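You operate a simulated robot arm through the tools that you are given. There is no shell and no other tool.

You run a simulated two-armed robot. Do the job below in one go: nothing can be reset, and whatever is moved stays where it is left.

JOB
Set the bench sensor to light where the rod clamps the blue block.
Fine: clamp the block, slide the sensor till its lamp shows, then let the block go and put it back.

Only the result counts: the job must be done as asked and must still hold three seconds after the hand-in. Knocking over, shifting, dropping, spilling or breaking anything else fails it.

ROBOT AND FRAMES
Two 7-joint arms with fingered hands on one trunk that stands fixed in place. Base frame: the origin is at the foot of the trunk, x ahead of it, y to its left, z up. Units: mm, rad, N and s.
The left shoulder is at [70, 139, 1058], the right one opposite. With the tool pointing down near the work surface each hand reaches from about 440 to 840 mm from the base axis, measured 20 degrees to its own side. Payload 3.9 kg a hand.
The tool frame of a hand sits at the grasp point between the pads (the TCP): z along the fingers, y along the line on which they close. The tips reach 29 mm beyond it. The gripper opens to 100 mm. The gripper's body begins 34 mm behind the TCP. The gripper is a hand of 5 fingers: y runs from the thumb to the fingers, the wrist lies at [-15, -105, -177] in the tool frame, and closing takes about 1.5 s.
Orientation is that of the tool frame in the base frame, as a unit quaternion [w, x, y, z]. With the fingers straight down and the wrist toward the robot, the tool's x, y and z point along [0, 1, 0], [1, 0, 0] and [0, 0, -1] of the base frame.

CONTROLS
- The arms move only by the tool arm_command. It takes "left_steps", "right_steps" or both (then of equal length, played together; a hand with none holds still); each is a list of rows, each an object of numbers (a shift or turn left out is 0, a gripper value left out holds the last): "ax", "ay", "az": the turn, a rotation vector about the tool's x, y, z in rad; "x", "y", "z": the shift along the tool's x, y, z in mm. In form: [{"ax": .., "ay": .., "az": .., "x": .., "y": .., "z": ..}, ...]. A call has 1 to 20 rows; each row is the pose to reach, as a shift and turn from the pose commanded when the call began, along the tool's axes at that moment. "left_jaw" and "right_jaw" are, for a hand that has rows, the finger opening in mm, from 0 to 100, set as the call begins (left out, the last holds). A row lasts 0.2 s, in which the tool goes at most 50 mm and 0.15 rad; a call with a longer step from one row to the next is refused whole, and so is a gripper value outside its range. Where a pose cannot be reached the arm comes as near as it can. A force on the tool above 40 N (or 10 N above the force at the start of the call, whichever is more), or a blocked arm, ends the call early, and 0.2 s more pass. Each finger travels about 153 mm/s and halts on what it meets, pressing with about 26 N; the grip force reading is that of the motor and also rises with nothing between the fingers. The clock runs only during rows and for 0.2 s after the last one: add rows that repeat a pose to give the fingers time. It gives the time, the measured TCP pose, the force on the tool (base axes), the opening and the grip force at its end, in the units of the frame above (readings bear some noise), with the torque about the TCP (base axes, N m) and any sound that the robot's microphone picked up.
- Cameras (640 x 400 px; columns grow to the right, rows downward): "scene" is now at [135.1, 32.7, 1391.1]; the picture's right is [0.34, -0.94, 0.00], its down [-0.43, -0.16, -0.89] and it looks along [0.83, 0.30, -0.46] (base axes); focal length 313 px, centre (320, 200). "left" rides on the left gripper at [-66, -86, -121] in its tool frame; the picture's right is [-0.76, -0.31, 0.58], its down [0.59, -0.70, 0.40] and it looks along [0.28, 0.64, 0.71] (tool axes); focal length 247 px, centre (320, 200). "right" rides on the right gripper at [66, -86, -121] in its tool frame; the picture's right is [-0.76, 0.31, -0.58], its down [-0.59, -0.70, 0.40] and it looks along [-0.28, 0.64, 0.71] (tool axes); focal length 247 px, centre (320, 200).
- camera(camera): a new picture of that camera. It takes no simulated time.
- raise_lower(by): slides the trunk up (or, below 0, down) by that many mm; the arms and the scene camera ride with it, the base frame stays. It gives what a move gives, with no picture.
- curl_fingers(index, middle, ring, little, thumb_bend, thumb_turn, hand): sets how far each is bent, from 0 (flat) to 1 (curled in); at 0.3 the hand is open as for a grip, at 0.7 the pads meet at the TCP. One left out holds its place. A second passes; each finger stops where it meets its share of the squeeze, and holds until it gets a number again. A gripper value or a shape takes the hand back. It gives what a move gives, with no picture; readings hold the bend of each and the force on index, middle, ring, little, thumb and palm. thumb_turn goes from beside the hand (0) to across from the fingers (1), as for a grip.
- hand_shape(shape, hand): the hand has 5 fingers and takes this shape, open, in about a second: jaw (thumb against the fingers, like two jaws); tri (thumb and two fingers); tip (a fingertip pinch); poke (one finger out to press); point (the index stretched); flat (the hand flat); cup (the hand cupped); fist (a fist). The gripper value then closes the fingers along that shape, each until it touches; the sizes above hold for jaw. It gives what a move gives, with no picture.
- head_to(pan, tilt): turns the head with the scene camera to pan (to the left, within 1.501 rad either way) and tilt (down, from -0.506 to 1.204), counted from straight ahead of the robot. It gives what a move gives.
- locate(camera, pixels): for up to 12 pixels [column, row] of the newest picture of that camera ("zoom" is the newest enlarged one), the place [x, y, z] in the base frame of the surface seen there, good to about 2 mm. It takes no simulated time.
- zoom(camera, box): a new picture of the part [left, top, right, bottom] of that camera's present view, enlarged. It takes no simulated time.
- finish_job(): hands the job in; it is judged then, once.

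Leave the grippers open and the arms clear of the work at the hand-in unless told otherwise.

The tools are called after ">>>" as a command line: name --argument value ..., lists and objects as JSON in quotes. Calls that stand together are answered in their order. arm_command: Moves the arms, as the interface text tells. Its arguments: {"type":"object","properties":{"left_steps":{"type":"array","items":{"type":"object","properties":{"ax":{"type":"number"},"ay":{"type":"number"},"az":{"type":"number"},"x":{"type":"number"},"y":{"type":"number"},"z":{"type":"number"}}}},"left_jaw":{"type":"number"},"right_steps":{"type":"array","items":{"type":"object","properties":{"ax":{"type":"number"},"ay":{"type":"number"},"az":{"type":"number"},"x":{"type":"number"},"y":{"type":"number"},"z":{"type":"number"}}}},"right_jaw":{"type":"number"}},"required":[]} The other tools are called the same way: raise_lower (by) slides the trunk up or down; hand_shape (shape, hand) gives the hand a shape; curl_fingers (index, middle, ring, little, thumb_bend, thumb_turn, hand) moves the fingers one by one; head_to (pan, tilt) turns the head that bears the scene camera; camera (camera) takes a picture; locate (camera, pixels) gives the place of the surface under pixels of a picture; zoom (camera, box) takes an enlarged picture of a part of a camera's view; finish_job () hands the job in.

At the start:

```text
t: 0.0
left_tcp_pos: [429.6, 442.0, 1211.8]
left_tool_rot: [0.001, 0.543, 0.84, 0.0]
left_contact_force: [-0.2, -0.1, 0.1]
left_torque: [-0.05, -0.01, 0.03]
left_gripper_width: 99.7
left_finger_force: 0.1
left_shape: jaw
left_bend: [0.3, 0.3, 0.3, 0.3, 0.3, 0.98]
left_finger forces: [0.0, 0.0, 0.0, 0.0, 0.0, 0.0]
right_tcp_pos: [432.6, 0.3, 1232.8]
right_tool_rot: [-0.001, 0.543, 0.84, 0.0]
right_contact_force: [-0.6, -0.1, 0.1]
right_torque: [-0.02, -0.01, -0.02]
right_gripper_width: 99.8
right_finger_force: 0.1
right_shape: jaw
right_bend: [0.3, 0.3, 0.3, 0.3, 0.3, 0.98]
right_finger forces: [0.0, 0.1, 0.1, 0.0, 0.0, 0.0]
trunk travel left (down, up): [-700.0, 140.0]
head pan, tilt: [0.351, 0.48]
```

scene: 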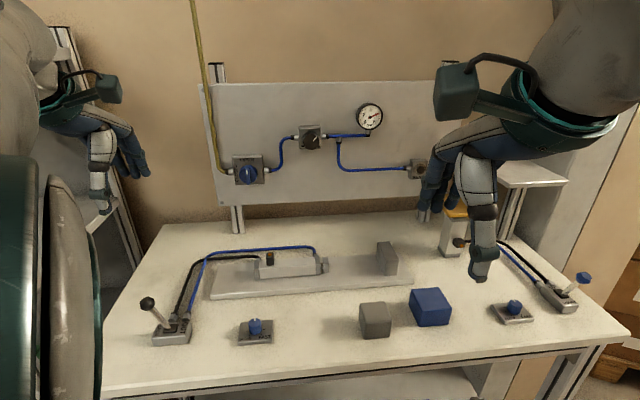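
right: 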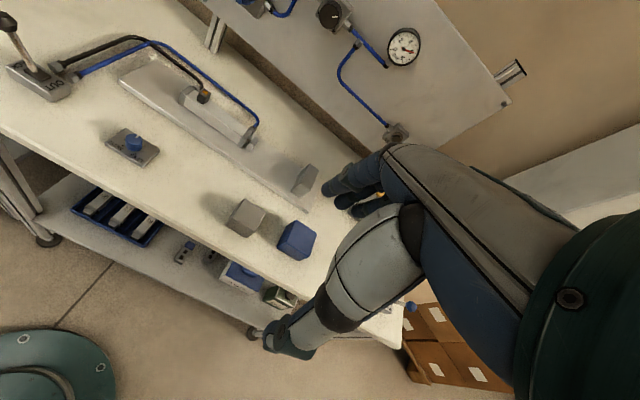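
left: 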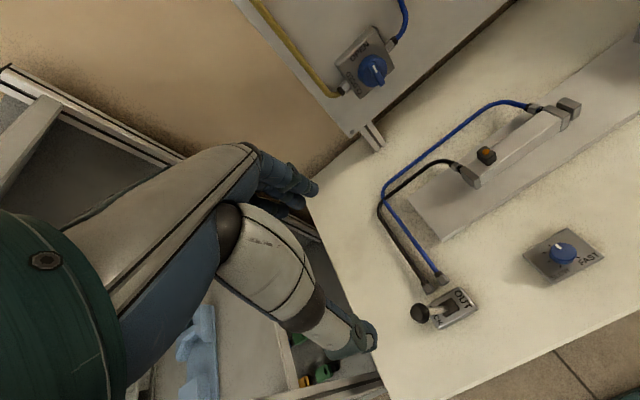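

I see a bench with a cylinder (about 290,262), a fixed stop (387,257), a blue block (430,306), a grey block (375,318), a lever valve at left (165,325), another lever valve at right (565,295), two knobs, and a wall panel with a valve, regulator and gauge. I'll zoom in for details before moving anything.

>>> zoom --camera "scene" --box '[190, 220, 420, 350]'

>>> zoom --camera "scene" --box '[200, 90, 440, 210]'

>>> zoom --camera "scene" --box '[120, 270, 300, 370]'

>>> zoom --camera "scene" --box '[430, 220, 630, 340]'

>>> zoom --camera "left" --box '[360, 70, 640, 340]'

```text
2.78 times, centred on (305, 285) of scene
```

zoom: 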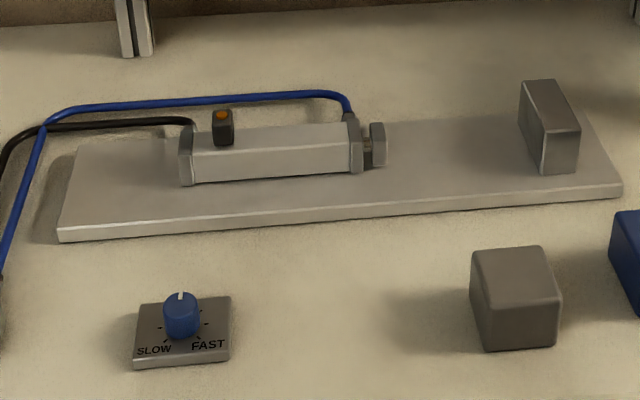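

```text
2.67 times, centred on (320, 150) of scene
```

zoom: 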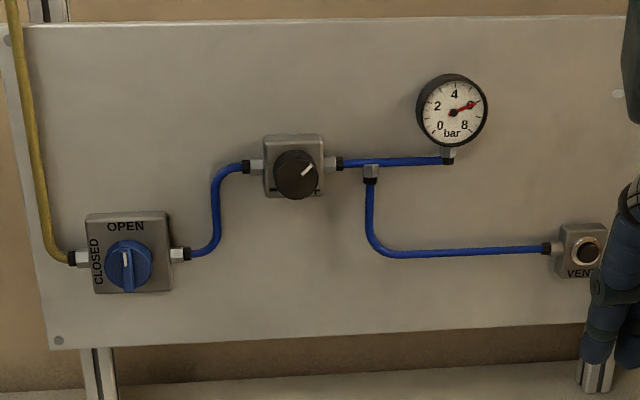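

```text
3.56 times, centred on (210, 320) of scene
```

zoom: 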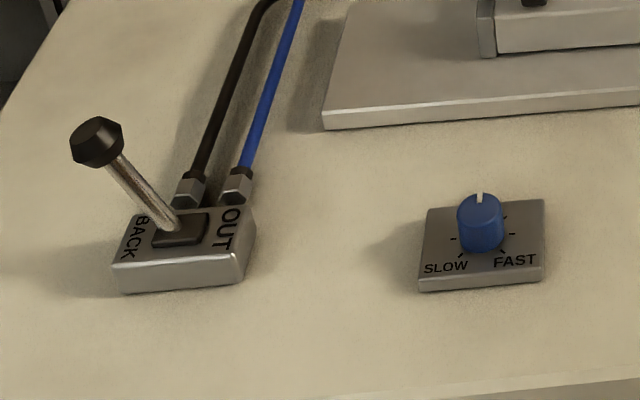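

```text
3.20 times, centred on (530, 280) of scene
```

zoom: 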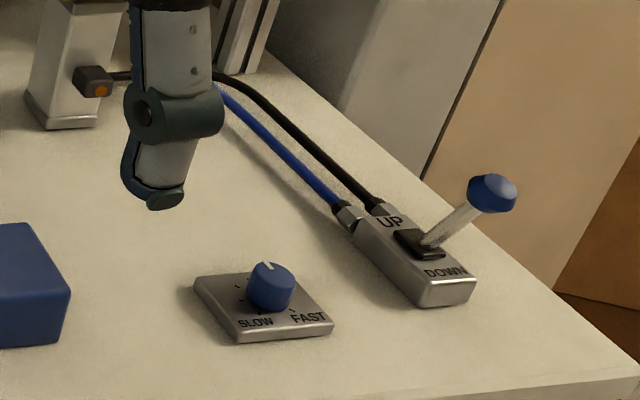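

```text
1.48 times, centred on (500, 205) of left
```

zoom: 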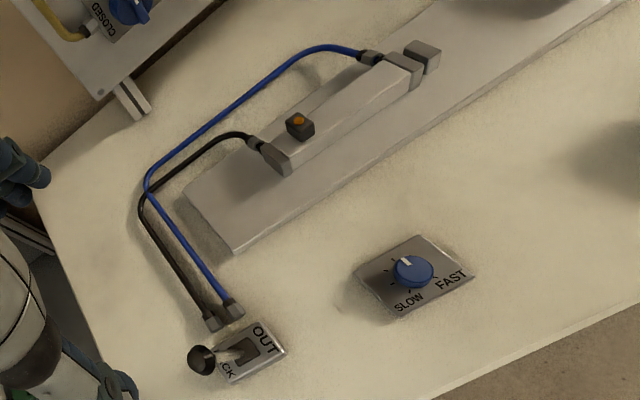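

Gauge reads about 6 bar, the supply seems OPEN, and both levers lean toward BACK and DOWN. Now I'll locate key points of the bench items in the scene picture.

>>> locate --camera "scene" --pixels '[[270, 258], [290, 270], [323, 264], [387, 243], [387, 265], [430, 295], [430, 312], [375, 308], [148, 304], [170, 330], [254, 322], [250, 345]]'

>>> locate --camera "scene" --pixels '[[215, 297], [405, 282], [220, 275], [408, 290], [450, 290], [441, 324], [417, 323], [362, 306], [389, 305], [390, 337], [360, 333], [460, 242]]'

>>> zoom --camera "scene" --box '[240, 235, 340, 295]'

>>> zoom --camera "scene" --box '[225, 140, 275, 195]'

```text
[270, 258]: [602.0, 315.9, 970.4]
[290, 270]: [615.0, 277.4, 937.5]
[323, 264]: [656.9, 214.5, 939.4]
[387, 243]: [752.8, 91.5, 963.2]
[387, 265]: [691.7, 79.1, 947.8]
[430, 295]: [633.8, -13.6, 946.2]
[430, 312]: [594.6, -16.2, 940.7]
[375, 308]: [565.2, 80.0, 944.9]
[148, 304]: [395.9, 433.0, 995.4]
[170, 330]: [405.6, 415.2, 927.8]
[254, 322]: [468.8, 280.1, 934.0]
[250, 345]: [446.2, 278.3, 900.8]
```

```text
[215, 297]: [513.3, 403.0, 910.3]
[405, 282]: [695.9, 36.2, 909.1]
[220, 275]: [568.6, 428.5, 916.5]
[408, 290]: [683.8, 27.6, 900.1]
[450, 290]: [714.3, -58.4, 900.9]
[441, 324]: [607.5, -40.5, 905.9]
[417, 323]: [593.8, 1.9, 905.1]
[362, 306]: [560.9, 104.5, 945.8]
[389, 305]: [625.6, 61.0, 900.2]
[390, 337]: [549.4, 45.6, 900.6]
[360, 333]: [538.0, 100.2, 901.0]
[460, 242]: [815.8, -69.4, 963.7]
```

```text
6.40 times, centred on (290, 265) of scene
```

zoom: 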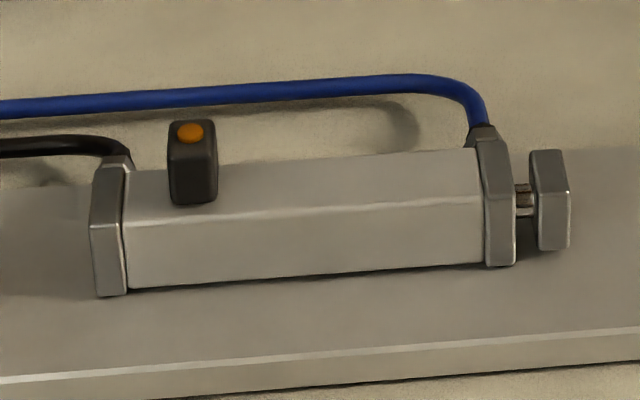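

```text
7.27 times, centred on (250, 168) of scene
```

zoom: 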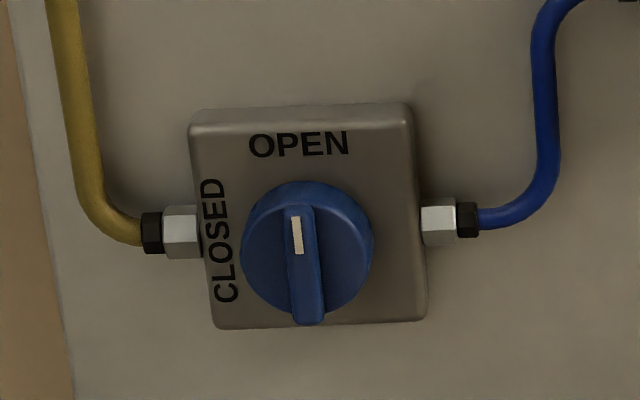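

The supply valve is at OPEN. The bench top is at z≈900. Next I'll zoom on the cylinder, stop and blue block and locate their corners to get sizes and axis.

>>> zoom --camera "scene" --box '[340, 230, 470, 350]'

```text
3.33 times, centred on (405, 290) of scene
```

zoom: 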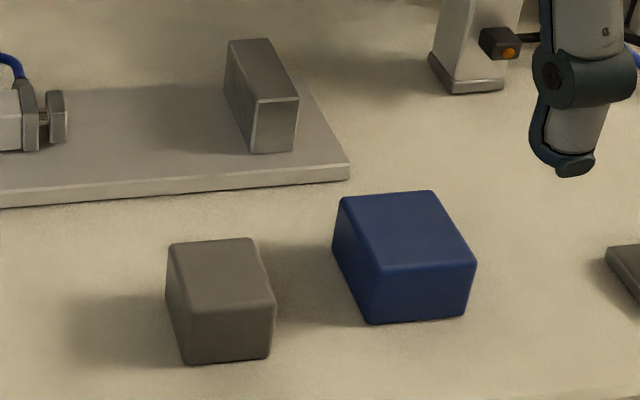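

I'll locate the blue block's top corners, the stop, and the rod head from this zoom.

>>> locate --camera "zoom" --pixels '[[345, 201], [430, 196], [470, 260], [385, 266], [408, 228], [372, 316], [464, 310], [234, 44], [263, 43], [294, 96], [262, 98], [256, 148]]'

>>> locate --camera "zoom" --pixels '[[48, 95], [62, 95], [50, 140], [64, 138], [56, 118], [345, 165], [298, 85], [172, 247], [252, 242], [272, 298], [190, 304], [240, 100]]'

>>> zoom --camera "scene" --box '[240, 235, 340, 295]'

```text
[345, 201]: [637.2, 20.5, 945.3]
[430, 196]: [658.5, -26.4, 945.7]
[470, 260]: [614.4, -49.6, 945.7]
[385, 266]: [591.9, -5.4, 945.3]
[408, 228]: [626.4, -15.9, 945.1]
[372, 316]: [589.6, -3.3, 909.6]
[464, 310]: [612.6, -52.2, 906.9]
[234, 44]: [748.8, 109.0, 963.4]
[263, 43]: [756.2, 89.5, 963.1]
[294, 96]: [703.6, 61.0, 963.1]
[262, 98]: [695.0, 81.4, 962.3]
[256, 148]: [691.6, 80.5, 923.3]
```

```text
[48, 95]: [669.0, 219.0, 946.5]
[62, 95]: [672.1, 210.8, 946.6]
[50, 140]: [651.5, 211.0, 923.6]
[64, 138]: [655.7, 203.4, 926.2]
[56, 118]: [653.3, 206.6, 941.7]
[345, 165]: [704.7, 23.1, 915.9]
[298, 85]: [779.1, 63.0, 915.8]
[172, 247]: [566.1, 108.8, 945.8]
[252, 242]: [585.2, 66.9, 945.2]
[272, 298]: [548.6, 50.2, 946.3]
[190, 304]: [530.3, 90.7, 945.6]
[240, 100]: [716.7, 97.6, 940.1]
```

```text
6.40 times, centred on (290, 265) of scene
```

zoom: 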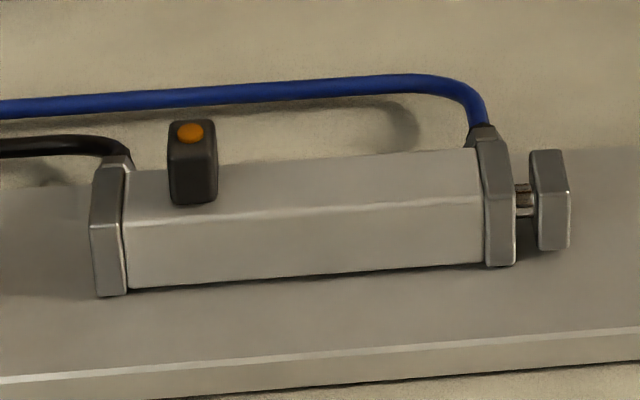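

Blue block is about 54×53×46 mm, aligned roughly with the bench axis; the gap rod-head to stop is about 126 mm. Now I'll locate points on the cylinder and its sensor from the current zoom.

>>> locate --camera "zoom" --pixels '[[190, 132], [175, 150], [208, 150], [180, 195], [208, 190], [130, 225], [485, 203], [140, 175], [470, 155], [300, 190], [510, 170], [120, 250]]'

>>> locate --camera "zoom" --pixels '[[545, 155], [560, 155], [545, 193], [568, 193], [540, 245], [565, 243], [500, 255], [300, 255], [523, 205], [110, 165], [98, 230], [495, 145]]'

>>> camera --camera "left"

```text
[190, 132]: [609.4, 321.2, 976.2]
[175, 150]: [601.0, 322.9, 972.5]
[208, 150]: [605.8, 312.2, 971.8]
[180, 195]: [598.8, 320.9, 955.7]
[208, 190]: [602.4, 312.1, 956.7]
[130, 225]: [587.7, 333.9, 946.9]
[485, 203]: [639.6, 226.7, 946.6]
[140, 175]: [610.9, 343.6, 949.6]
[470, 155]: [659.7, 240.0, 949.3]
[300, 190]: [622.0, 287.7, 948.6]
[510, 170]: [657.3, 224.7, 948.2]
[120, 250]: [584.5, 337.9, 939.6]
```

```text
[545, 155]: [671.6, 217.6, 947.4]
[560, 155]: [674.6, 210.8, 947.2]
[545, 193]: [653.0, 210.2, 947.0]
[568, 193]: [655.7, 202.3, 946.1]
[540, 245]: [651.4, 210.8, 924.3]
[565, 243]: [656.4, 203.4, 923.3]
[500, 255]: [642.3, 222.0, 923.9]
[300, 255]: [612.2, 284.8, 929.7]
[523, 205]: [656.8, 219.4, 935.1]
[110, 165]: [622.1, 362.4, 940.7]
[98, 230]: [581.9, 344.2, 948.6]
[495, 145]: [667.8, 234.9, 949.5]
```

```text
taken
```

left: 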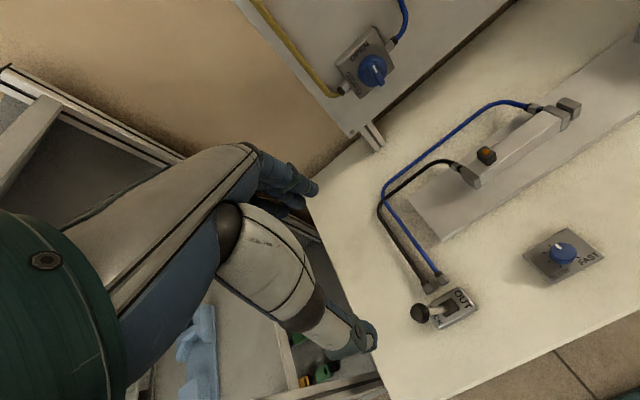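

Axis direction is about (0.444,−0.896); the sensor sits on top of the cylinder near (605,317), top at z≈976. I'll zoom on both hands to understand their shape, and the sensor from the left camera.

>>> zoom --camera "scene" --box '[400, 50, 560, 290]'

>>> zoom --camera "left" --box '[420, 90, 600, 220]'

>>> zoom --camera "scene" --box '[20, 60, 180, 220]'

```text
1.67 times, centred on (480, 170) of scene
```

zoom: 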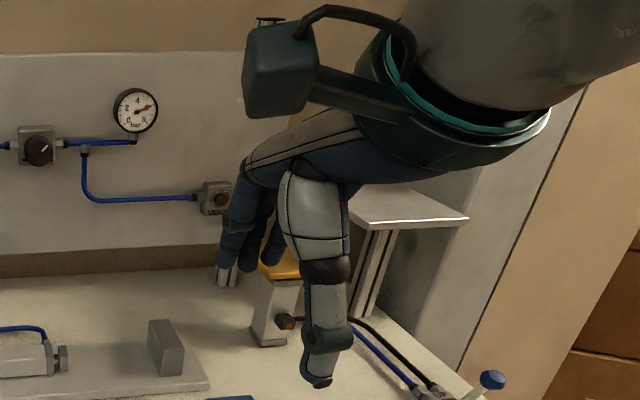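

```text
3.08 times, centred on (510, 155) of left
```

zoom: 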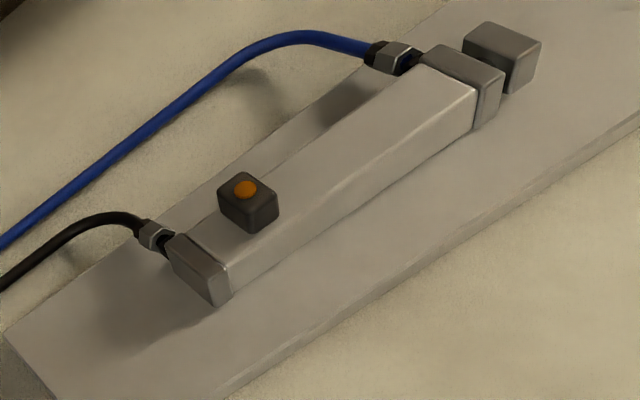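

```text
2.50 times, centred on (100, 140) of scene
```

zoom: 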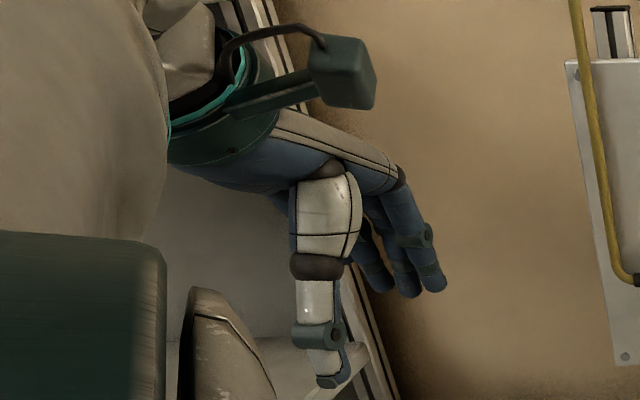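

The hands are full five-finger hands already pointing down, with tool y at about 24° yaw, nearly the bench's cross direction (≈26°). I'll bring the right hand above the blue block (625,−15) at TCP z≈1030, turned slightly to match the block, and look from its camera.

>>> arm_command --right_steps '[{"x": -11.6, "y": 21.2, "z": 25.4, "az": -0.004}, {"x": -23.3, "y": 42.4, "z": 50.8, "az": -0.008}, {"x": -34.9, "y": 63.6, "z": 76.1, "az": -0.013}, {"x": -46.5, "y": 84.8, "z": 101.5, "az": -0.017}, {"x": -58.1, "y": 105.9, "z": 126.9, "az": -0.021}, {"x": -69.8, "y": 127.1, "z": 152.3, "az": -0.026}, {"x": -81.4, "y": 148.3, "z": 177.6, "az": -0.03}, {"x": -93, "y": 169.5, "z": 203, "az": -0.034}, {"x": -93, "y": 169.5, "z": 203, "az": -0.034}, {"x": -93, "y": 169.5, "z": 203, "az": -0.034}]'

>>> camera --camera "right"

>>> camera --camera "scene"

```text
t: 2.2
left_tcp_pos: [429.0, 441.6, 1212.1]
left_tool_rot: [0.0, 0.544, 0.839, 0.0]
left_contact_force: [0.1, -0.9, 0.3]
left_torque: [-0.01, -0.05, -0.01]
left_gripper_width: 99.8
left_finger_force: 0.1
left_shape: jaw
left_bend: [0.3, 0.3, 0.3, 0.3, 0.3, 0.98]
left_finger forces: [0.0, 0.0, 0.0, 0.1, 0.0, 0.0]
right_tcp_pos: [626.0, -15.3, 1028.4]
right_tool_rot: [-0.001, 0.528, 0.849, 0.0]
right_contact_force: [-0.3, -0.5, -0.2]
right_torque: [0.0, 0.03, 0.0]
right_gripper_width: 99.6
right_finger_force: 0.2
right_shape: jaw
right_bend: [0.3, 0.3, 0.3, 0.3, 0.3, 0.98]
right_finger forces: [0.0, 0.0, 0.0, 0.0, 0.1, 0.1]
trunk travel left (down, up): [-700.0, 140.0]
head pan, tilt: [0.351, 0.48]
```

```text
taken
```

right: 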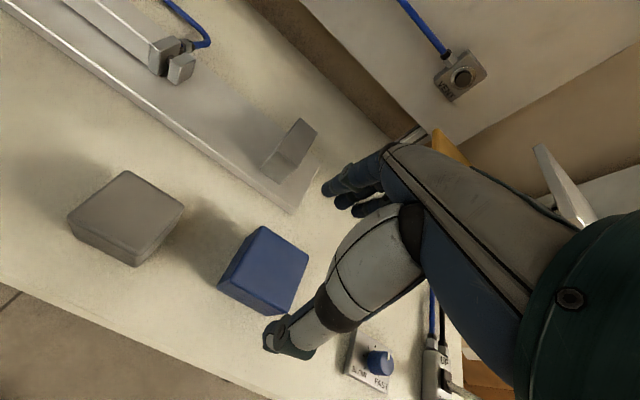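

```text
taken
```

scene: 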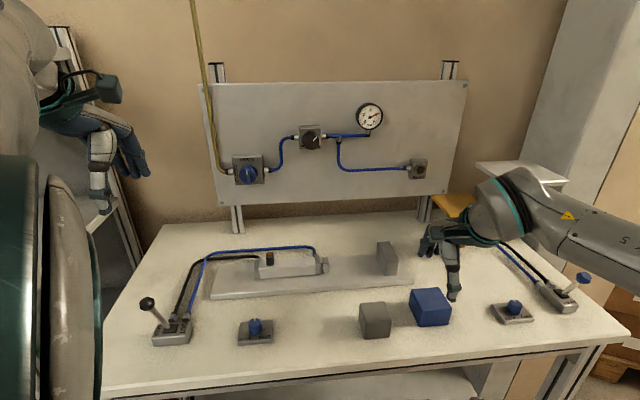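

The hand hovers over the block. In the right camera the block is at (263,270). I'll locate its corners from this closer view.

>>> zoom --camera "right" --box '[200, 210, 330, 330]'

```text
3.33 times, centred on (265, 270) of right
```

zoom: 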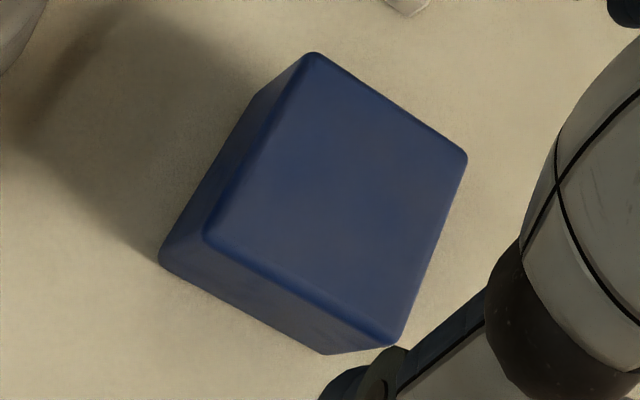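

>>> locate --camera "zoom" --pixels '[[312, 58], [462, 158], [398, 335], [210, 235], [335, 195], [165, 258], [322, 350], [385, 345], [250, 110], [430, 250], [300, 295], [388, 105]]'

>>> locate --camera "right" --pixels '[[285, 130], [300, 140], [270, 170], [295, 180], [290, 210], [323, 165], [180, 65], [168, 78], [280, 155], [375, 362], [350, 365], [390, 385]]'

```text
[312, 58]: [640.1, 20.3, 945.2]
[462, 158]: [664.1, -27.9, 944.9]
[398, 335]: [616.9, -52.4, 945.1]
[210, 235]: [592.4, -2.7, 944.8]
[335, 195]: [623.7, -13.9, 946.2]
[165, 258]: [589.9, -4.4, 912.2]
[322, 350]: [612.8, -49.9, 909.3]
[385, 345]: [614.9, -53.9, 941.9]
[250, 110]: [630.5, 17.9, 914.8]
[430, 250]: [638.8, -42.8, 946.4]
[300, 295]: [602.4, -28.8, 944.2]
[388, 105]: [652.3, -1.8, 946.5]
```

```text
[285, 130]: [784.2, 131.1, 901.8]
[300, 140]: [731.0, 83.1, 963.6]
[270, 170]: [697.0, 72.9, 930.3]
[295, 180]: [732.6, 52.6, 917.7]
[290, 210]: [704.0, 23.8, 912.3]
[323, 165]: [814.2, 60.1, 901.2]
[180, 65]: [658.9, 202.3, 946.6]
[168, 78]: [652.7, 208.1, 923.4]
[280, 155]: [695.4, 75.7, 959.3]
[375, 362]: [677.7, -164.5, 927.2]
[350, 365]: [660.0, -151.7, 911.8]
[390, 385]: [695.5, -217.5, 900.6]
```

The block's centre is about (628,−16), yaw ≈0.46 rad, sides ≈55 mm. I'll lower the open right hand straight down to TCP z≈935 around it.

>>> arm_command --right_steps '[{"x": -0.5, "y": 1, "z": 20}, {"x": -0.9, "y": 1.8, "z": 40}, {"x": -0.9, "y": 1.8, "z": 60}, {"x": -0.9, "y": 1.8, "z": 78}, {"x": -0.9, "y": 1.8, "z": 93}, {"x": -0.9, "y": 1.8, "z": 93}, {"x": -0.9, "y": 1.8, "z": 93}]'

>>> camera --camera "right"

>>> zoom --camera "scene" --box '[360, 220, 520, 340]'

```text
t: 3.8
left_tcp_pos: [427.9, 441.7, 1212.0]
left_tool_rot: [0.0, 0.544, 0.839, 0.0]
left_contact_force: [-0.4, -0.2, 0.6]
left_torque: [0.01, 0.0, -0.01]
left_gripper_width: 99.9
left_finger_force: 0.1
left_shape: jaw
left_bend: [0.3, 0.3, 0.3, 0.3, 0.3, 0.98]
left_finger forces: [0.0, 0.0, 0.1, 0.0, 0.0, 0.1]
right_tcp_pos: [628.4, -16.3, 935.2]
right_tool_rot: [-0.001, 0.529, 0.849, 0.001]
right_contact_force: [0.5, -0.3, 0.2]
right_torque: [-0.02, 0.0, 0.0]
right_gripper_width: 99.7
right_finger_force: 0.0
right_shape: jaw
right_bend: [0.3, 0.3, 0.3, 0.3, 0.3, 0.98]
right_finger forces: [0.0, 0.0, 0.0, 0.1, 0.0, 0.1]
trunk travel left (down, up): [-700.0, 140.0]
head pan, tilt: [0.351, 0.48]
```

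```text
taken
```

right: 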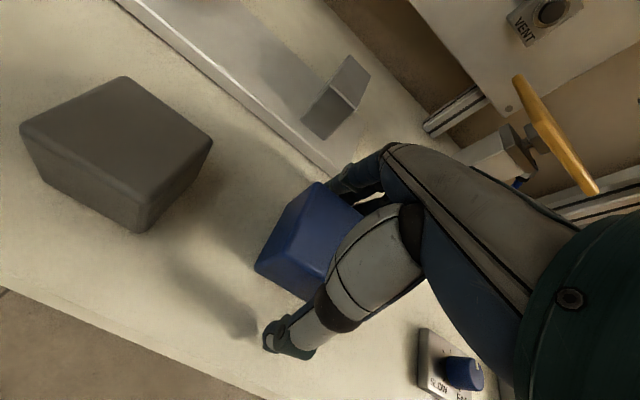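

```text
3.33 times, centred on (440, 280) of scene
```

zoom: 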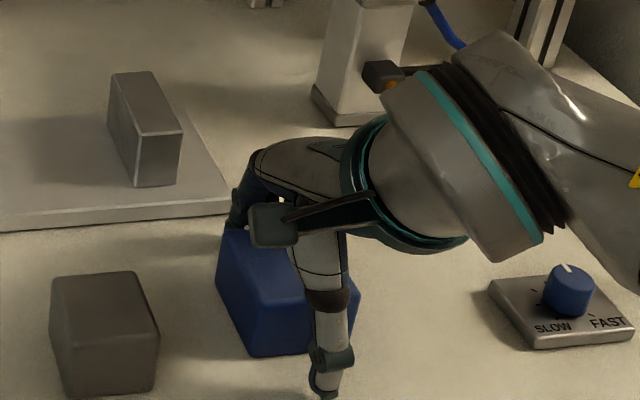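

Fingers straddle the block with no contact. I'll close the right hand on it.

>>> arm_command --right_steps '[{"z": 0}, {"z": 0}, {"z": 0}, {"z": 0}, {"z": 0}, {"z": 0}, {"z": 0}, {"z": 0}, {"z": 0}]' --right_jaw 20

>>> camera --camera "right"

```text
t: 5.8
left_tcp_pos: [428.7, 441.9, 1211.3]
left_tool_rot: [0.0, 0.543, 0.84, 0.0]
left_contact_force: [0.5, -0.1, -0.9]
left_torque: [0.03, 0.0, -0.01]
left_gripper_width: 99.8
left_finger_force: 0.1
left_shape: jaw
left_bend: [0.3, 0.3, 0.3, 0.3, 0.3, 0.98]
left_finger forces: [0.0, 0.0, 0.0, 0.0, 0.0, 0.0]
right_tcp_pos: [628.0, -14.4, 936.0]
right_tool_rot: [-0.001, 0.529, 0.849, 0.001]
right_contact_force: [-0.1, -0.2, -0.2]
right_torque: [-0.03, 0.04, 0.04]
right_gripper_width: 54.0
right_finger_force: 26.8
right_shape: jaw
right_bend: [0.4, 0.41, 0.74, 0.51, 0.3, 1.0]
right_finger forces: [14.8, 6.5, 3.0, 0.1, 24.7, 0.1]
trunk travel left (down, up): [-700.0, 140.0]
head pan, tilt: [0.351, 0.48]
```

```text
taken
```

right: 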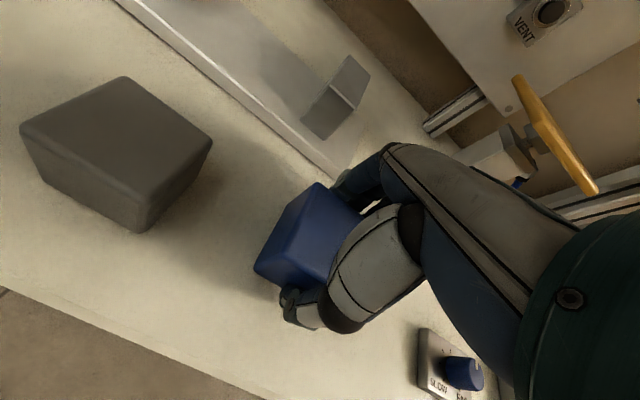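

The grip holds 54 mm, but ring and little finger curl past the block on the stop side, which would foul the stop later. I'll reopen, rise, and try the three-finger shape instead.

>>> arm_command --right_steps '[{"z": 0}, {"z": 0}, {"z": 0}, {"z": 0}, {"z": 0}, {"z": 0}, {"z": 0}, {"z": -20}, {"z": -45}, {"z": -70}, {"z": -95}, {"z": -95}]' --right_jaw 100

>>> hand_shape --shape "tri" --hand "right"

>>> camera --camera "right"

>>> zoom --camera "scene" --box '[360, 200, 520, 340]'

```text
t: 8.4
left_tcp_pos: [429.3, 441.9, 1210.8]
left_tool_rot: [0.0, 0.544, 0.839, 0.0]
left_contact_force: [-0.6, 0.5, -0.1]
left_torque: [-0.01, 0.03, -0.04]
left_gripper_width: 100.2
left_finger_force: 0.1
left_shape: jaw
left_bend: [0.3, 0.3, 0.3, 0.3, 0.3, 0.98]
left_finger forces: [0.0, 0.0, 0.0, 0.1, 0.1, 0.0]
right_tcp_pos: [627.0, -15.3, 1031.9]
right_tool_rot: [0.0, 0.528, 0.849, 0.001]
right_contact_force: [0.6, -0.2, -0.3]
right_torque: [0.01, -0.01, -0.03]
right_gripper_width: 99.6
right_finger_force: 0.1
right_shape: jaw
right_bend: [0.3, 0.3, 0.3, 0.3, 0.3, 0.98]
right_finger forces: [0.0, 0.0, 0.1, 0.0, 0.0, 0.0]
trunk travel left (down, up): [-700.0, 140.0]
head pan, tilt: [0.351, 0.48]
```

```text
t: 9.3
left_tcp_pos: [428.8, 442.1, 1213.1]
left_tool_rot: [0.0, 0.543, 0.839, -0.001]
left_contact_force: [0.4, 0.5, 0.0]
left_torque: [-0.01, 0.0, 0.0]
left_gripper_width: 99.9
left_finger_force: 0.1
left_shape: jaw
left_bend: [0.3, 0.3, 0.3, 0.3, 0.3, 0.98]
left_finger forces: [0.1, 0.0, 0.0, 0.1, 0.1, 0.0]
right_tcp_pos: [625.4, -15.7, 1030.8]
right_tool_rot: [-0.001, 0.528, 0.849, 0.0]
right_contact_force: [0.4, 1.2, 0.0]
right_torque: [-0.02, 0.0, -0.01]
right_gripper_width: 99.6
right_finger_force: 0.1
right_shape: tri
right_bend: [0.3, 0.3, 0.99, 0.99, 0.3, 0.98]
right_finger forces: [0.1, 0.1, 0.0, 0.0, 0.0, 0.1]
trunk travel left (down, up): [-700.0, 140.0]
head pan, tilt: [0.351, 0.48]
```

```text
taken
```

right: 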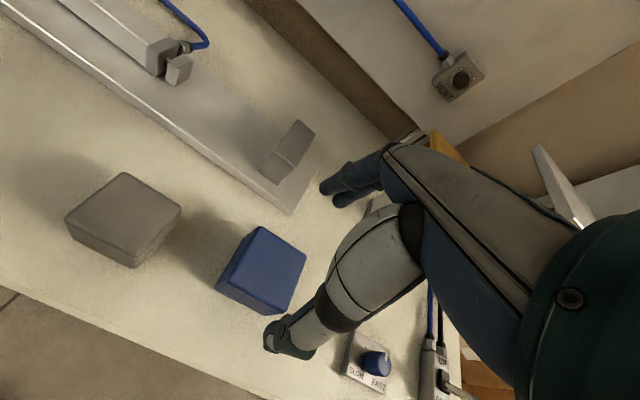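

```text
2.86 times, centred on (440, 270) of scene
```

zoom: 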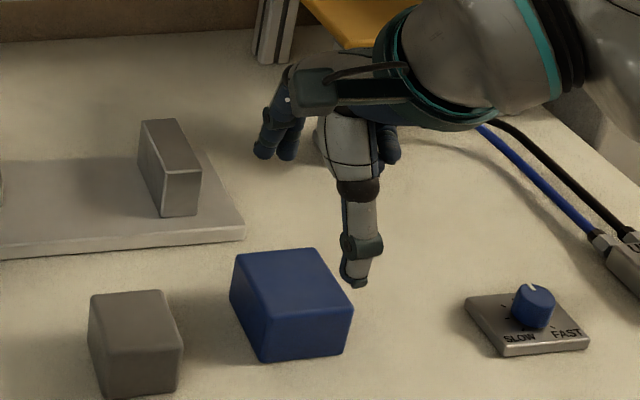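

Ring and little are now folded. I'll locate the lowest visible part of the folded fingers near zoom (392,160) to see if they clear the stop top (963 when placing).

>>> locate --camera "zoom" --pixels '[[392, 160], [388, 150], [394, 140], [262, 155], [287, 158], [352, 283], [365, 245], [390, 130]]'

>>> zoom --camera "right" --box '[250, 120, 450, 370]'

```text
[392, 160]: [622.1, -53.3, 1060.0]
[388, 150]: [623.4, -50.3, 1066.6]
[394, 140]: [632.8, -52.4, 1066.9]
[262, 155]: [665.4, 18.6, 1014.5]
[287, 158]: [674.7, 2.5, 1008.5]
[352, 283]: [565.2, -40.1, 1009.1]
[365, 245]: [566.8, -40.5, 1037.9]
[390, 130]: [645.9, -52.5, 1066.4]
```

```text
1.60 times, centred on (350, 245) of right
```

zoom: 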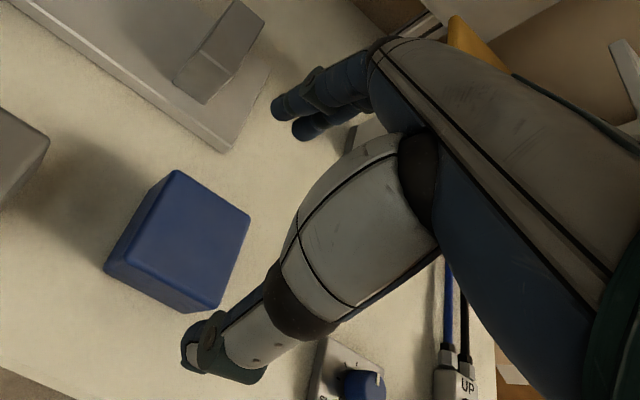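

The folded fingers stay 27 mm above the TCP, so they clear the stop. I'll lower 95 mm back around the block and close in the three-finger shape.

>>> arm_command --right_steps '[{"z": 20}, {"z": 40}, {"z": 60}, {"z": 80}, {"z": 94}, {"z": 94}, {"z": 94}]'

>>> arm_command --right_steps '[{"z": 0}, {"z": 0}, {"z": 0}, {"z": 0}, {"z": 0}, {"z": 0}, {"z": 0}, {"z": 0}, {"z": 0}]' --right_jaw 20

>>> camera --camera "right"

```text
t: 10.9
left_tcp_pos: [429.3, 441.9, 1211.0]
left_tool_rot: [0.0, 0.543, 0.84, 0.0]
left_contact_force: [-0.6, -0.8, 0.2]
left_torque: [-0.02, -0.03, 0.02]
left_gripper_width: 99.8
left_finger_force: 0.1
left_shape: jaw
left_bend: [0.3, 0.3, 0.3, 0.3, 0.3, 0.98]
left_finger forces: [0.0, 0.0, 0.0, 0.0, 0.1, 0.0]
right_tcp_pos: [627.1, -16.4, 936.8]
right_tool_rot: [-0.001, 0.528, 0.849, 0.0]
right_contact_force: [0.4, -0.2, 0.3]
right_torque: [0.01, -0.01, 0.02]
right_gripper_width: 99.8
right_finger_force: 0.0
right_shape: tri
right_bend: [0.3, 0.3, 0.99, 0.99, 0.3, 0.98]
right_finger forces: [0.1, 0.0, 0.1, 0.0, 0.0, 0.0]
trunk travel left (down, up): [-700.0, 140.0]
head pan, tilt: [0.351, 0.48]
```

```text
t: 12.9
left_tcp_pos: [428.9, 441.2, 1213.0]
left_tool_rot: [0.0, 0.543, 0.84, 0.0]
left_contact_force: [-0.7, -0.9, -1.0]
left_torque: [0.0, -0.01, 0.02]
left_gripper_width: 100.0
left_finger_force: 0.1
left_shape: jaw
left_bend: [0.3, 0.3, 0.3, 0.3, 0.3, 0.98]
left_finger forces: [0.0, 0.1, 0.0, 0.0, 0.1, 0.1]
right_tcp_pos: [627.3, -14.3, 937.7]
right_tool_rot: [-0.001, 0.529, 0.849, 0.0]
right_contact_force: [-0.9, -0.1, -0.2]
right_torque: [-0.03, 0.01, -0.03]
right_gripper_width: 53.5
right_finger_force: 26.5
right_shape: tri
right_bend: [0.39, 0.41, 1.0, 1.0, 0.3, 1.0]
right_finger forces: [13.3, 11.8, 0.1, 0.0, 25.2, 0.0]
trunk travel left (down, up): [-700.0, 140.0]
head pan, tilt: [0.351, 0.48]
```

```text
taken
```

right: 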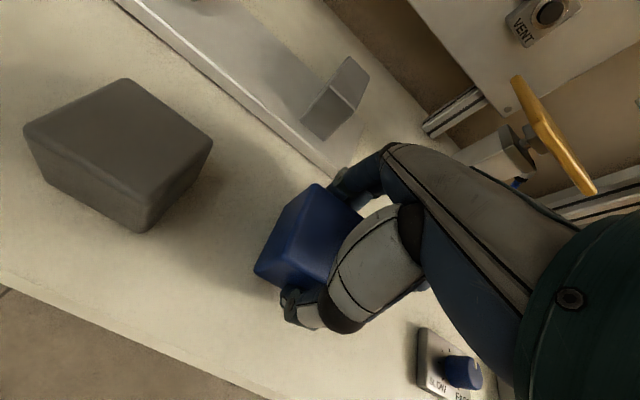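

Good three-point grip (index 13, middle 12, thumb 25 N). I'll lift 75 mm, carry the block over the rail between rod head and stop (about 6 mm short of the stop), and look before lowering.

>>> arm_command --right_steps '[{"z": -15}, {"z": -35}, {"z": -55}, {"z": -75}, {"x": 15.3, "y": 22, "z": -75}, {"x": 30.6, "y": 44.1, "z": -75}, {"x": 45.8, "y": 66.2, "z": -75}, {"x": 61.1, "y": 88.2, "z": -75}, {"x": 76.4, "y": 110.2, "z": -75}, {"x": 91.7, "y": 132.3, "z": -75}, {"x": 91.7, "y": 132.3, "z": -75}, {"x": 91.7, "y": 132.3, "z": -75}]'

>>> camera --camera "right"

>>> zoom --camera "scene" --box '[240, 180, 480, 330]'

```text
t: 15.5
left_tcp_pos: [428.5, 442.5, 1212.8]
left_tool_rot: [0.0, 0.544, 0.839, -0.001]
left_contact_force: [0.5, -0.1, 0.4]
left_torque: [0.0, 0.03, 0.01]
left_gripper_width: 99.8
left_finger_force: 0.0
left_shape: jaw
left_bend: [0.3, 0.3, 0.3, 0.3, 0.3, 0.98]
left_finger forces: [0.0, 0.0, 0.0, 0.0, 0.0, 0.0]
right_tcp_pos: [670.5, 64.4, 1010.9]
right_tool_rot: [-0.001, 0.528, 0.849, 0.0]
right_contact_force: [-0.9, -0.1, -3.0]
right_torque: [0.03, -0.01, 0.02]
right_gripper_width: 53.6
right_finger_force: 25.7
right_shape: tri
right_bend: [0.39, 0.41, 1.0, 1.0, 0.3, 1.0]
right_finger forces: [13.3, 11.7, 0.0, 0.0, 24.9, 0.1]
right hand out of reach, approached as far as the arm can: row 8, 9, 10, 11, 12
trunk travel left (down, up): [-700.0, 140.0]
head pan, tilt: [0.351, 0.48]
```

```text
taken
```

right: 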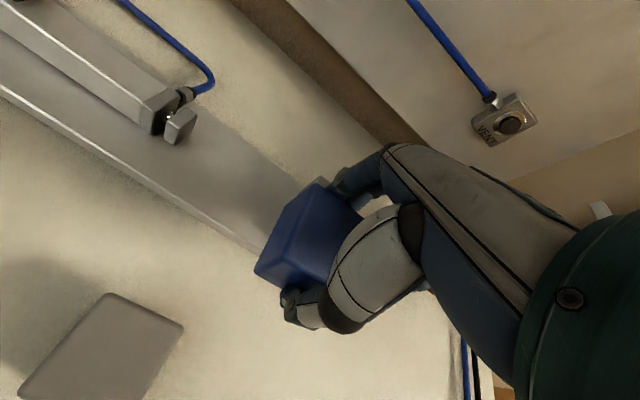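

```text
2.67 times, centred on (360, 255) of scene
```

zoom: 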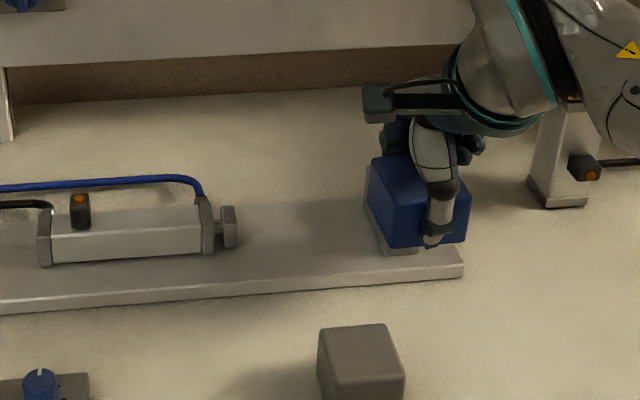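

The block is held securely (≈3 N weight), but the right arm ran out of reach at (670,64). Raising the trunk should ease the arm's bend, so I'll raise it 130 mm and try again.

>>> raise_lower --by 130

```text
t: 17.1
left_tcp_pos: [428.7, 442.0, 1341.6]
left_tool_rot: [0.0, 0.543, 0.84, 0.0]
left_contact_force: [-0.3, -0.4, 0.8]
left_torque: [0.0, 0.0, 0.04]
left_gripper_width: 99.4
left_finger_force: 0.2
left_shape: jaw
left_bend: [0.3, 0.3, 0.3, 0.3, 0.3, 0.98]
left_finger forces: [0.1, 0.0, 0.0, 0.0, 0.0, 0.1]
right_tcp_pos: [670.3, 61.9, 1142.1]
right_tool_rot: [-0.001, 0.528, 0.849, 0.0]
right_contact_force: [0.6, 0.1, -1.7]
right_torque: [0.0, -0.03, 0.03]
right_gripper_width: 53.6
right_finger_force: 26.1
right_shape: tri
right_bend: [0.39, 0.41, 1.0, 1.0, 0.3, 1.0]
right_finger forces: [13.1, 11.8, 0.0, 0.0, 25.0, 0.1]
trunk travel left (down, up): [-830.0, 10.0]
head pan, tilt: [0.351, 0.48]
```

Now I'll lower the right hand 130 mm straight down to z≈1012 and check where it lands.

>>> arm_command --right_steps '[{"z": 25}, {"z": 50}, {"z": 75}, {"z": 100}, {"z": 130}, {"z": 130}]'

```text
t: 18.5
left_tcp_pos: [428.5, 442.8, 1342.8]
left_tool_rot: [-0.001, 0.543, 0.84, 0.0]
left_contact_force: [0.4, 0.0, 0.2]
left_torque: [0.01, 0.01, 0.05]
left_gripper_width: 99.9
left_finger_force: 0.0
left_shape: jaw
left_bend: [0.3, 0.3, 0.3, 0.3, 0.3, 0.98]
left_finger forces: [0.0, 0.0, 0.0, 0.0, 0.0, 0.1]
right_tcp_pos: [668.8, 63.3, 1012.3]
right_tool_rot: [0.0, 0.528, 0.849, 0.0]
right_contact_force: [0.3, 1.1, -2.9]
right_torque: [-0.02, 0.01, -0.03]
right_gripper_width: 53.4
right_finger_force: 26.1
right_shape: tri
right_bend: [0.39, 0.41, 1.0, 1.0, 0.3, 1.0]
right_finger forces: [13.2, 11.8, 0.0, 0.0, 24.9, 0.0]
trunk travel left (down, up): [-830.0, 10.0]
head pan, tilt: [0.351, 0.48]
```

It sits at (669,63,1012). I'll try the remaining shift of about x+40, y+60 (tool axes).

>>> arm_command --right_steps '[{"x": 13.3, "y": 20}, {"x": 26.7, "y": 40}, {"x": 40, "y": 60}, {"x": 40, "y": 60}]'

```text
t: 19.5
left_tcp_pos: [428.3, 441.9, 1343.3]
left_tool_rot: [0.0, 0.543, 0.84, 0.0]
left_contact_force: [-0.2, 0.2, -0.2]
left_torque: [0.05, -0.01, -0.02]
left_gripper_width: 99.9
left_finger_force: 0.1
left_shape: jaw
left_bend: [0.3, 0.3, 0.3, 0.3, 0.3, 0.98]
left_finger forces: [0.0, 0.0, 0.0, 0.0, 0.0, 0.1]
right_tcp_pos: [700.8, 115.0, 1011.2]
right_tool_rot: [-0.001, 0.529, 0.849, 0.0]
right_contact_force: [1.6, 0.5, -2.3]
right_torque: [-0.02, 0.03, 0.02]
right_gripper_width: 53.4
right_finger_force: 26.2
right_shape: tri
right_bend: [0.39, 0.41, 1.0, 1.0, 0.3, 1.0]
right_finger forces: [13.2, 11.9, 0.0, 0.0, 25.0, 0.1]
right hand out of reach, approached as far as the arm can: row 3, 4
trunk travel left (down, up): [-830.0, 10.0]
head pan, tilt: [0.351, 0.48]
```

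The right arm stops about 10 mm short, so the left arm, on whose side the bench lies, should carry the block. I'll put the block back at its home spot with the right hand first: back x−84, y−123, then lower 74 mm.

>>> arm_command --right_steps '[{"x": -14, "y": -20.5}, {"x": -28, "y": -41}, {"x": -42, "y": -61.6}, {"x": -56, "y": -82.2}, {"x": -70, "y": -102.7}, {"x": -84.1, "y": -123.3}, {"x": -84.1, "y": -123.3}, {"x": -84.1, "y": -123.3}]'

>>> camera --camera "right"

```text
t: 21.3
left_tcp_pos: [429.4, 442.3, 1341.7]
left_tool_rot: [0.0, 0.542, 0.84, 0.0]
left_contact_force: [0.7, -0.4, 0.0]
left_torque: [0.02, 0.0, 0.01]
left_gripper_width: 99.9
left_finger_force: 0.0
left_shape: jaw
left_bend: [0.3, 0.3, 0.3, 0.3, 0.3, 0.98]
left_finger forces: [0.1, 0.0, 0.1, 0.1, 0.0, 0.0]
right_tcp_pos: [626.0, -14.6, 1011.0]
right_tool_rot: [-0.001, 0.528, 0.849, 0.0]
right_contact_force: [0.2, 0.0, -1.6]
right_torque: [0.04, 0.0, 0.01]
right_gripper_width: 53.5
right_finger_force: 26.0
right_shape: tri
right_bend: [0.39, 0.41, 1.0, 1.0, 0.3, 1.0]
right_finger forces: [13.1, 11.7, 0.1, 0.0, 24.9, 0.0]
trunk travel left (down, up): [-830.0, 10.0]
head pan, tilt: [0.351, 0.48]
```

```text
taken
```

right: 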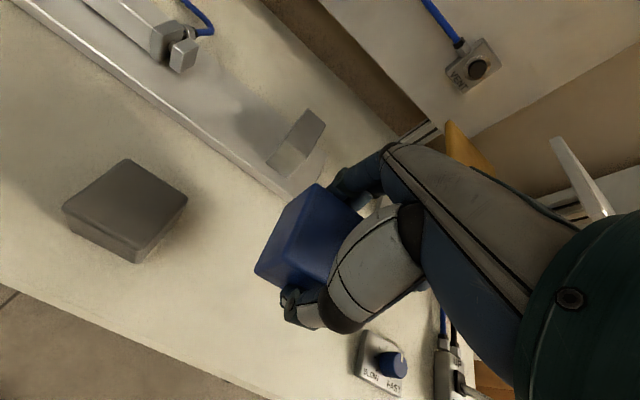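

Over home at (626,−15,1011). I'll lower 73 mm to set it down, nudging 1 mm outward.

>>> arm_command --right_steps '[{"y": 0.8, "z": 20}, {"y": 0.8, "z": 40}, {"y": 0.8, "z": 55}, {"y": 0.8, "z": 65}, {"y": 0.8, "z": 70}, {"y": 0.8, "z": 73}, {"y": 0.8, "z": 73}, {"y": 0.8, "z": 73}]'

```text
t: 23.1
left_tcp_pos: [427.6, 441.9, 1341.7]
left_tool_rot: [0.0, 0.543, 0.84, 0.0]
left_contact_force: [0.1, 0.4, -0.7]
left_torque: [-0.01, 0.01, 0.0]
left_gripper_width: 99.6
left_finger_force: 0.0
left_shape: jaw
left_bend: [0.3, 0.3, 0.3, 0.3, 0.3, 0.98]
left_finger forces: [0.0, 0.0, 0.0, 0.0, 0.0, 0.1]
right_tcp_pos: [628.3, -15.0, 938.5]
right_tool_rot: [0.0, 0.529, 0.849, 0.001]
right_contact_force: [0.1, 0.2, -2.1]
right_torque: [-0.02, 0.01, 0.02]
right_gripper_width: 53.4
right_finger_force: 25.6
right_shape: tri
right_bend: [0.39, 0.41, 1.0, 1.0, 0.3, 1.0]
right_finger forces: [13.1, 11.7, 0.0, 0.0, 24.9, 0.1]
trunk travel left (down, up): [-830.0, 10.0]
head pan, tilt: [0.351, 0.48]
```

Still carrying the weight (−2 N). I'll lower in 0.7 mm steps up to 2 mm more.

>>> arm_command --right_steps '[{"z": 0.7}, {"z": 1.2}, {"z": 1.2}]'

```text
t: 23.9
left_tcp_pos: [429.1, 441.7, 1342.2]
left_tool_rot: [0.0, 0.542, 0.84, 0.0]
left_contact_force: [-0.3, -0.1, -0.1]
left_torque: [0.02, 0.0, 0.0]
left_gripper_width: 100.0
left_finger_force: 0.1
left_shape: jaw
left_bend: [0.3, 0.3, 0.3, 0.3, 0.3, 0.98]
left_finger forces: [0.0, 0.0, 0.0, 0.1, 0.0, 0.0]
right_tcp_pos: [625.7, -14.6, 937.7]
right_tool_rot: [-0.002, 0.528, 0.849, 0.0]
right_contact_force: [1.0, 0.0, -1.8]
right_torque: [0.01, -0.01, 0.0]
right_gripper_width: 53.4
right_finger_force: 25.6
right_shape: tri
right_bend: [0.39, 0.41, 1.0, 1.0, 0.3, 1.0]
right_finger forces: [13.0, 11.7, 0.0, 0.1, 24.8, 0.0]
trunk travel left (down, up): [-830.0, 10.0]
head pan, tilt: [0.351, 0.48]
```

>>> arm_command --right_steps '[{"z": 0.6}, {"z": 1.2}, {"z": 1.2}]'

>>> zoom --camera "right" --box '[220, 160, 360, 340]'

```text
t: 24.7
left_tcp_pos: [428.8, 442.0, 1342.4]
left_tool_rot: [0.0, 0.544, 0.839, 0.0]
left_contact_force: [-0.7, -0.4, 0.2]
left_torque: [-0.04, 0.0, -0.01]
left_gripper_width: 99.9
left_finger_force: 0.0
left_shape: jaw
left_bend: [0.3, 0.3, 0.3, 0.3, 0.3, 0.98]
left_finger forces: [0.0, 0.0, 0.1, 0.0, 0.0, 0.0]
right_tcp_pos: [626.2, -13.9, 936.7]
right_tool_rot: [-0.001, 0.528, 0.849, 0.0]
right_contact_force: [0.4, -0.1, -0.4]
right_torque: [0.0, 0.02, 0.0]
right_gripper_width: 53.3
right_finger_force: 25.8
right_shape: tri
right_bend: [0.39, 0.41, 1.0, 1.0, 0.3, 1.0]
right_finger forces: [13.6, 11.9, 0.0, 0.0, 25.0, 0.1]
trunk travel left (down, up): [-830.0, 10.0]
head pan, tilt: [0.351, 0.48]
```

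```text
2.22 times, centred on (290, 250) of right
```

zoom: 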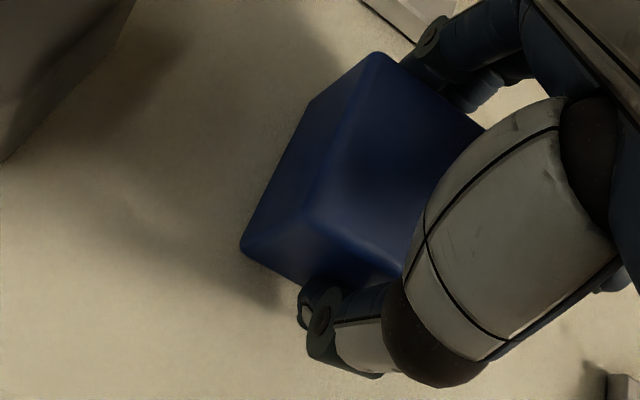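

Weight is now on the table. I'll open the right hand, rise 105 mm, then withdraw it to the right and up, well clear.

>>> arm_command --right_steps '[{"z": 0}, {"z": 0}, {"z": 0}, {"z": 0}, {"z": 0}, {"z": 0}, {"z": 0}, {"z": -20}, {"z": -45}, {"z": -75}, {"z": -105}, {"z": -105}]' --right_jaw 100

>>> arm_command --right_steps '[{"x": -15.4, "y": -27.4, "z": -14.5}, {"x": -30.8, "y": -54.8, "z": -29}, {"x": -46.2, "y": -82.2, "z": -43.6}, {"x": -61.6, "y": -109.7, "z": -58.2}, {"x": -77, "y": -137.1, "z": -72.7}, {"x": -92.4, "y": -164.5, "z": -87.3}, {"x": -107.9, "y": -191.9, "z": -101.8}, {"x": -123.3, "y": -219.3, "z": -116.4}, {"x": -138.7, "y": -246.8, "z": -130.9}, {"x": -154, "y": -274.2, "z": -145.4}, {"x": -169.5, "y": -301.6, "z": -160}, {"x": -169.5, "y": -301.6, "z": -160}]'

>>> camera --camera "scene"

```text
t: 27.3
left_tcp_pos: [428.7, 443.0, 1341.6]
left_tool_rot: [0.0, 0.544, 0.839, -0.001]
left_contact_force: [-0.1, 0.0, -0.7]
left_torque: [0.02, -0.04, -0.01]
left_gripper_width: 100.1
left_finger_force: 0.1
left_shape: jaw
left_bend: [0.3, 0.3, 0.3, 0.3, 0.3, 0.98]
left_finger forces: [0.0, 0.0, 0.0, 0.0, 0.0, 0.0]
right_tcp_pos: [626.3, -14.5, 1041.1]
right_tool_rot: [-0.001, 0.529, 0.849, 0.0]
right_contact_force: [-1.3, 0.5, 0.0]
right_torque: [0.01, -0.01, 0.03]
right_gripper_width: 99.7
right_finger_force: 0.0
right_shape: tri
right_bend: [0.3, 0.3, 0.99, 0.99, 0.3, 0.98]
right_finger forces: [0.0, 0.1, 0.1, 0.0, 0.0, 0.0]
trunk travel left (down, up): [-830.0, 10.0]
head pan, tilt: [0.351, 0.48]
```

```text
t: 29.9
left_tcp_pos: [427.8, 440.3, 1343.4]
left_tool_rot: [0.0, 0.543, 0.84, 0.001]
left_contact_force: [0.4, -0.2, 0.4]
left_torque: [0.02, -0.02, 0.03]
left_gripper_width: 99.9
left_finger_force: 0.0
left_shape: jaw
left_bend: [0.3, 0.3, 0.3, 0.3, 0.3, 0.98]
left_finger forces: [0.0, 0.0, 0.0, 0.1, 0.0, 0.0]
right_tcp_pos: [451.0, -180.0, 1151.0]
right_tool_rot: [0.0, 0.53, 0.848, 0.001]
right_contact_force: [0.8, -0.6, 0.0]
right_torque: [0.03, -0.01, 0.01]
right_gripper_width: 100.2
right_finger_force: 0.1
right_shape: tri
right_bend: [0.3, 0.3, 0.99, 0.99, 0.3, 0.98]
right_finger forces: [0.0, 0.1, 0.0, 0.1, 0.1, 0.0]
right hand out of reach, approached as far as the arm can: row 7, 8, 9, 10, 11, 12
trunk travel left (down, up): [-830.0, 10.0]
head pan, tilt: [0.351, 0.48]
```

```text
taken
```

scene: 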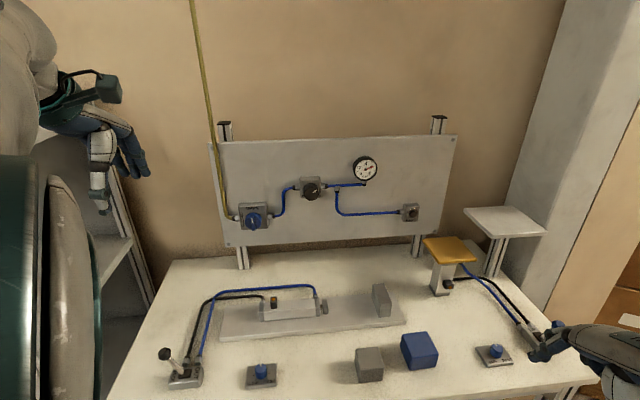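

The right hand is clear at (451,−180,1151). I'll check the blue block's resting place from the scene camera.

>>> zoom --camera "scene" --box '[340, 270, 460, 390]'

```text
3.33 times, centred on (400, 330) of scene
```

zoom: 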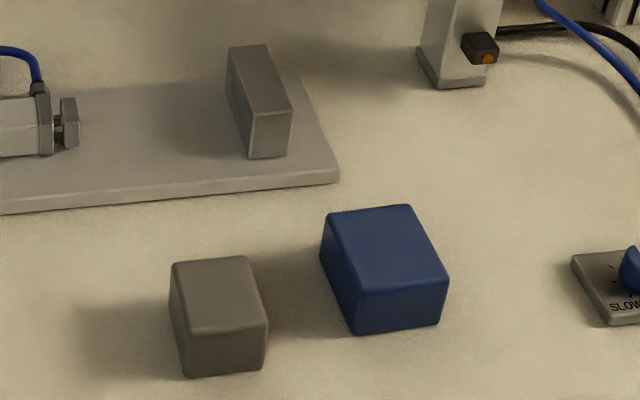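

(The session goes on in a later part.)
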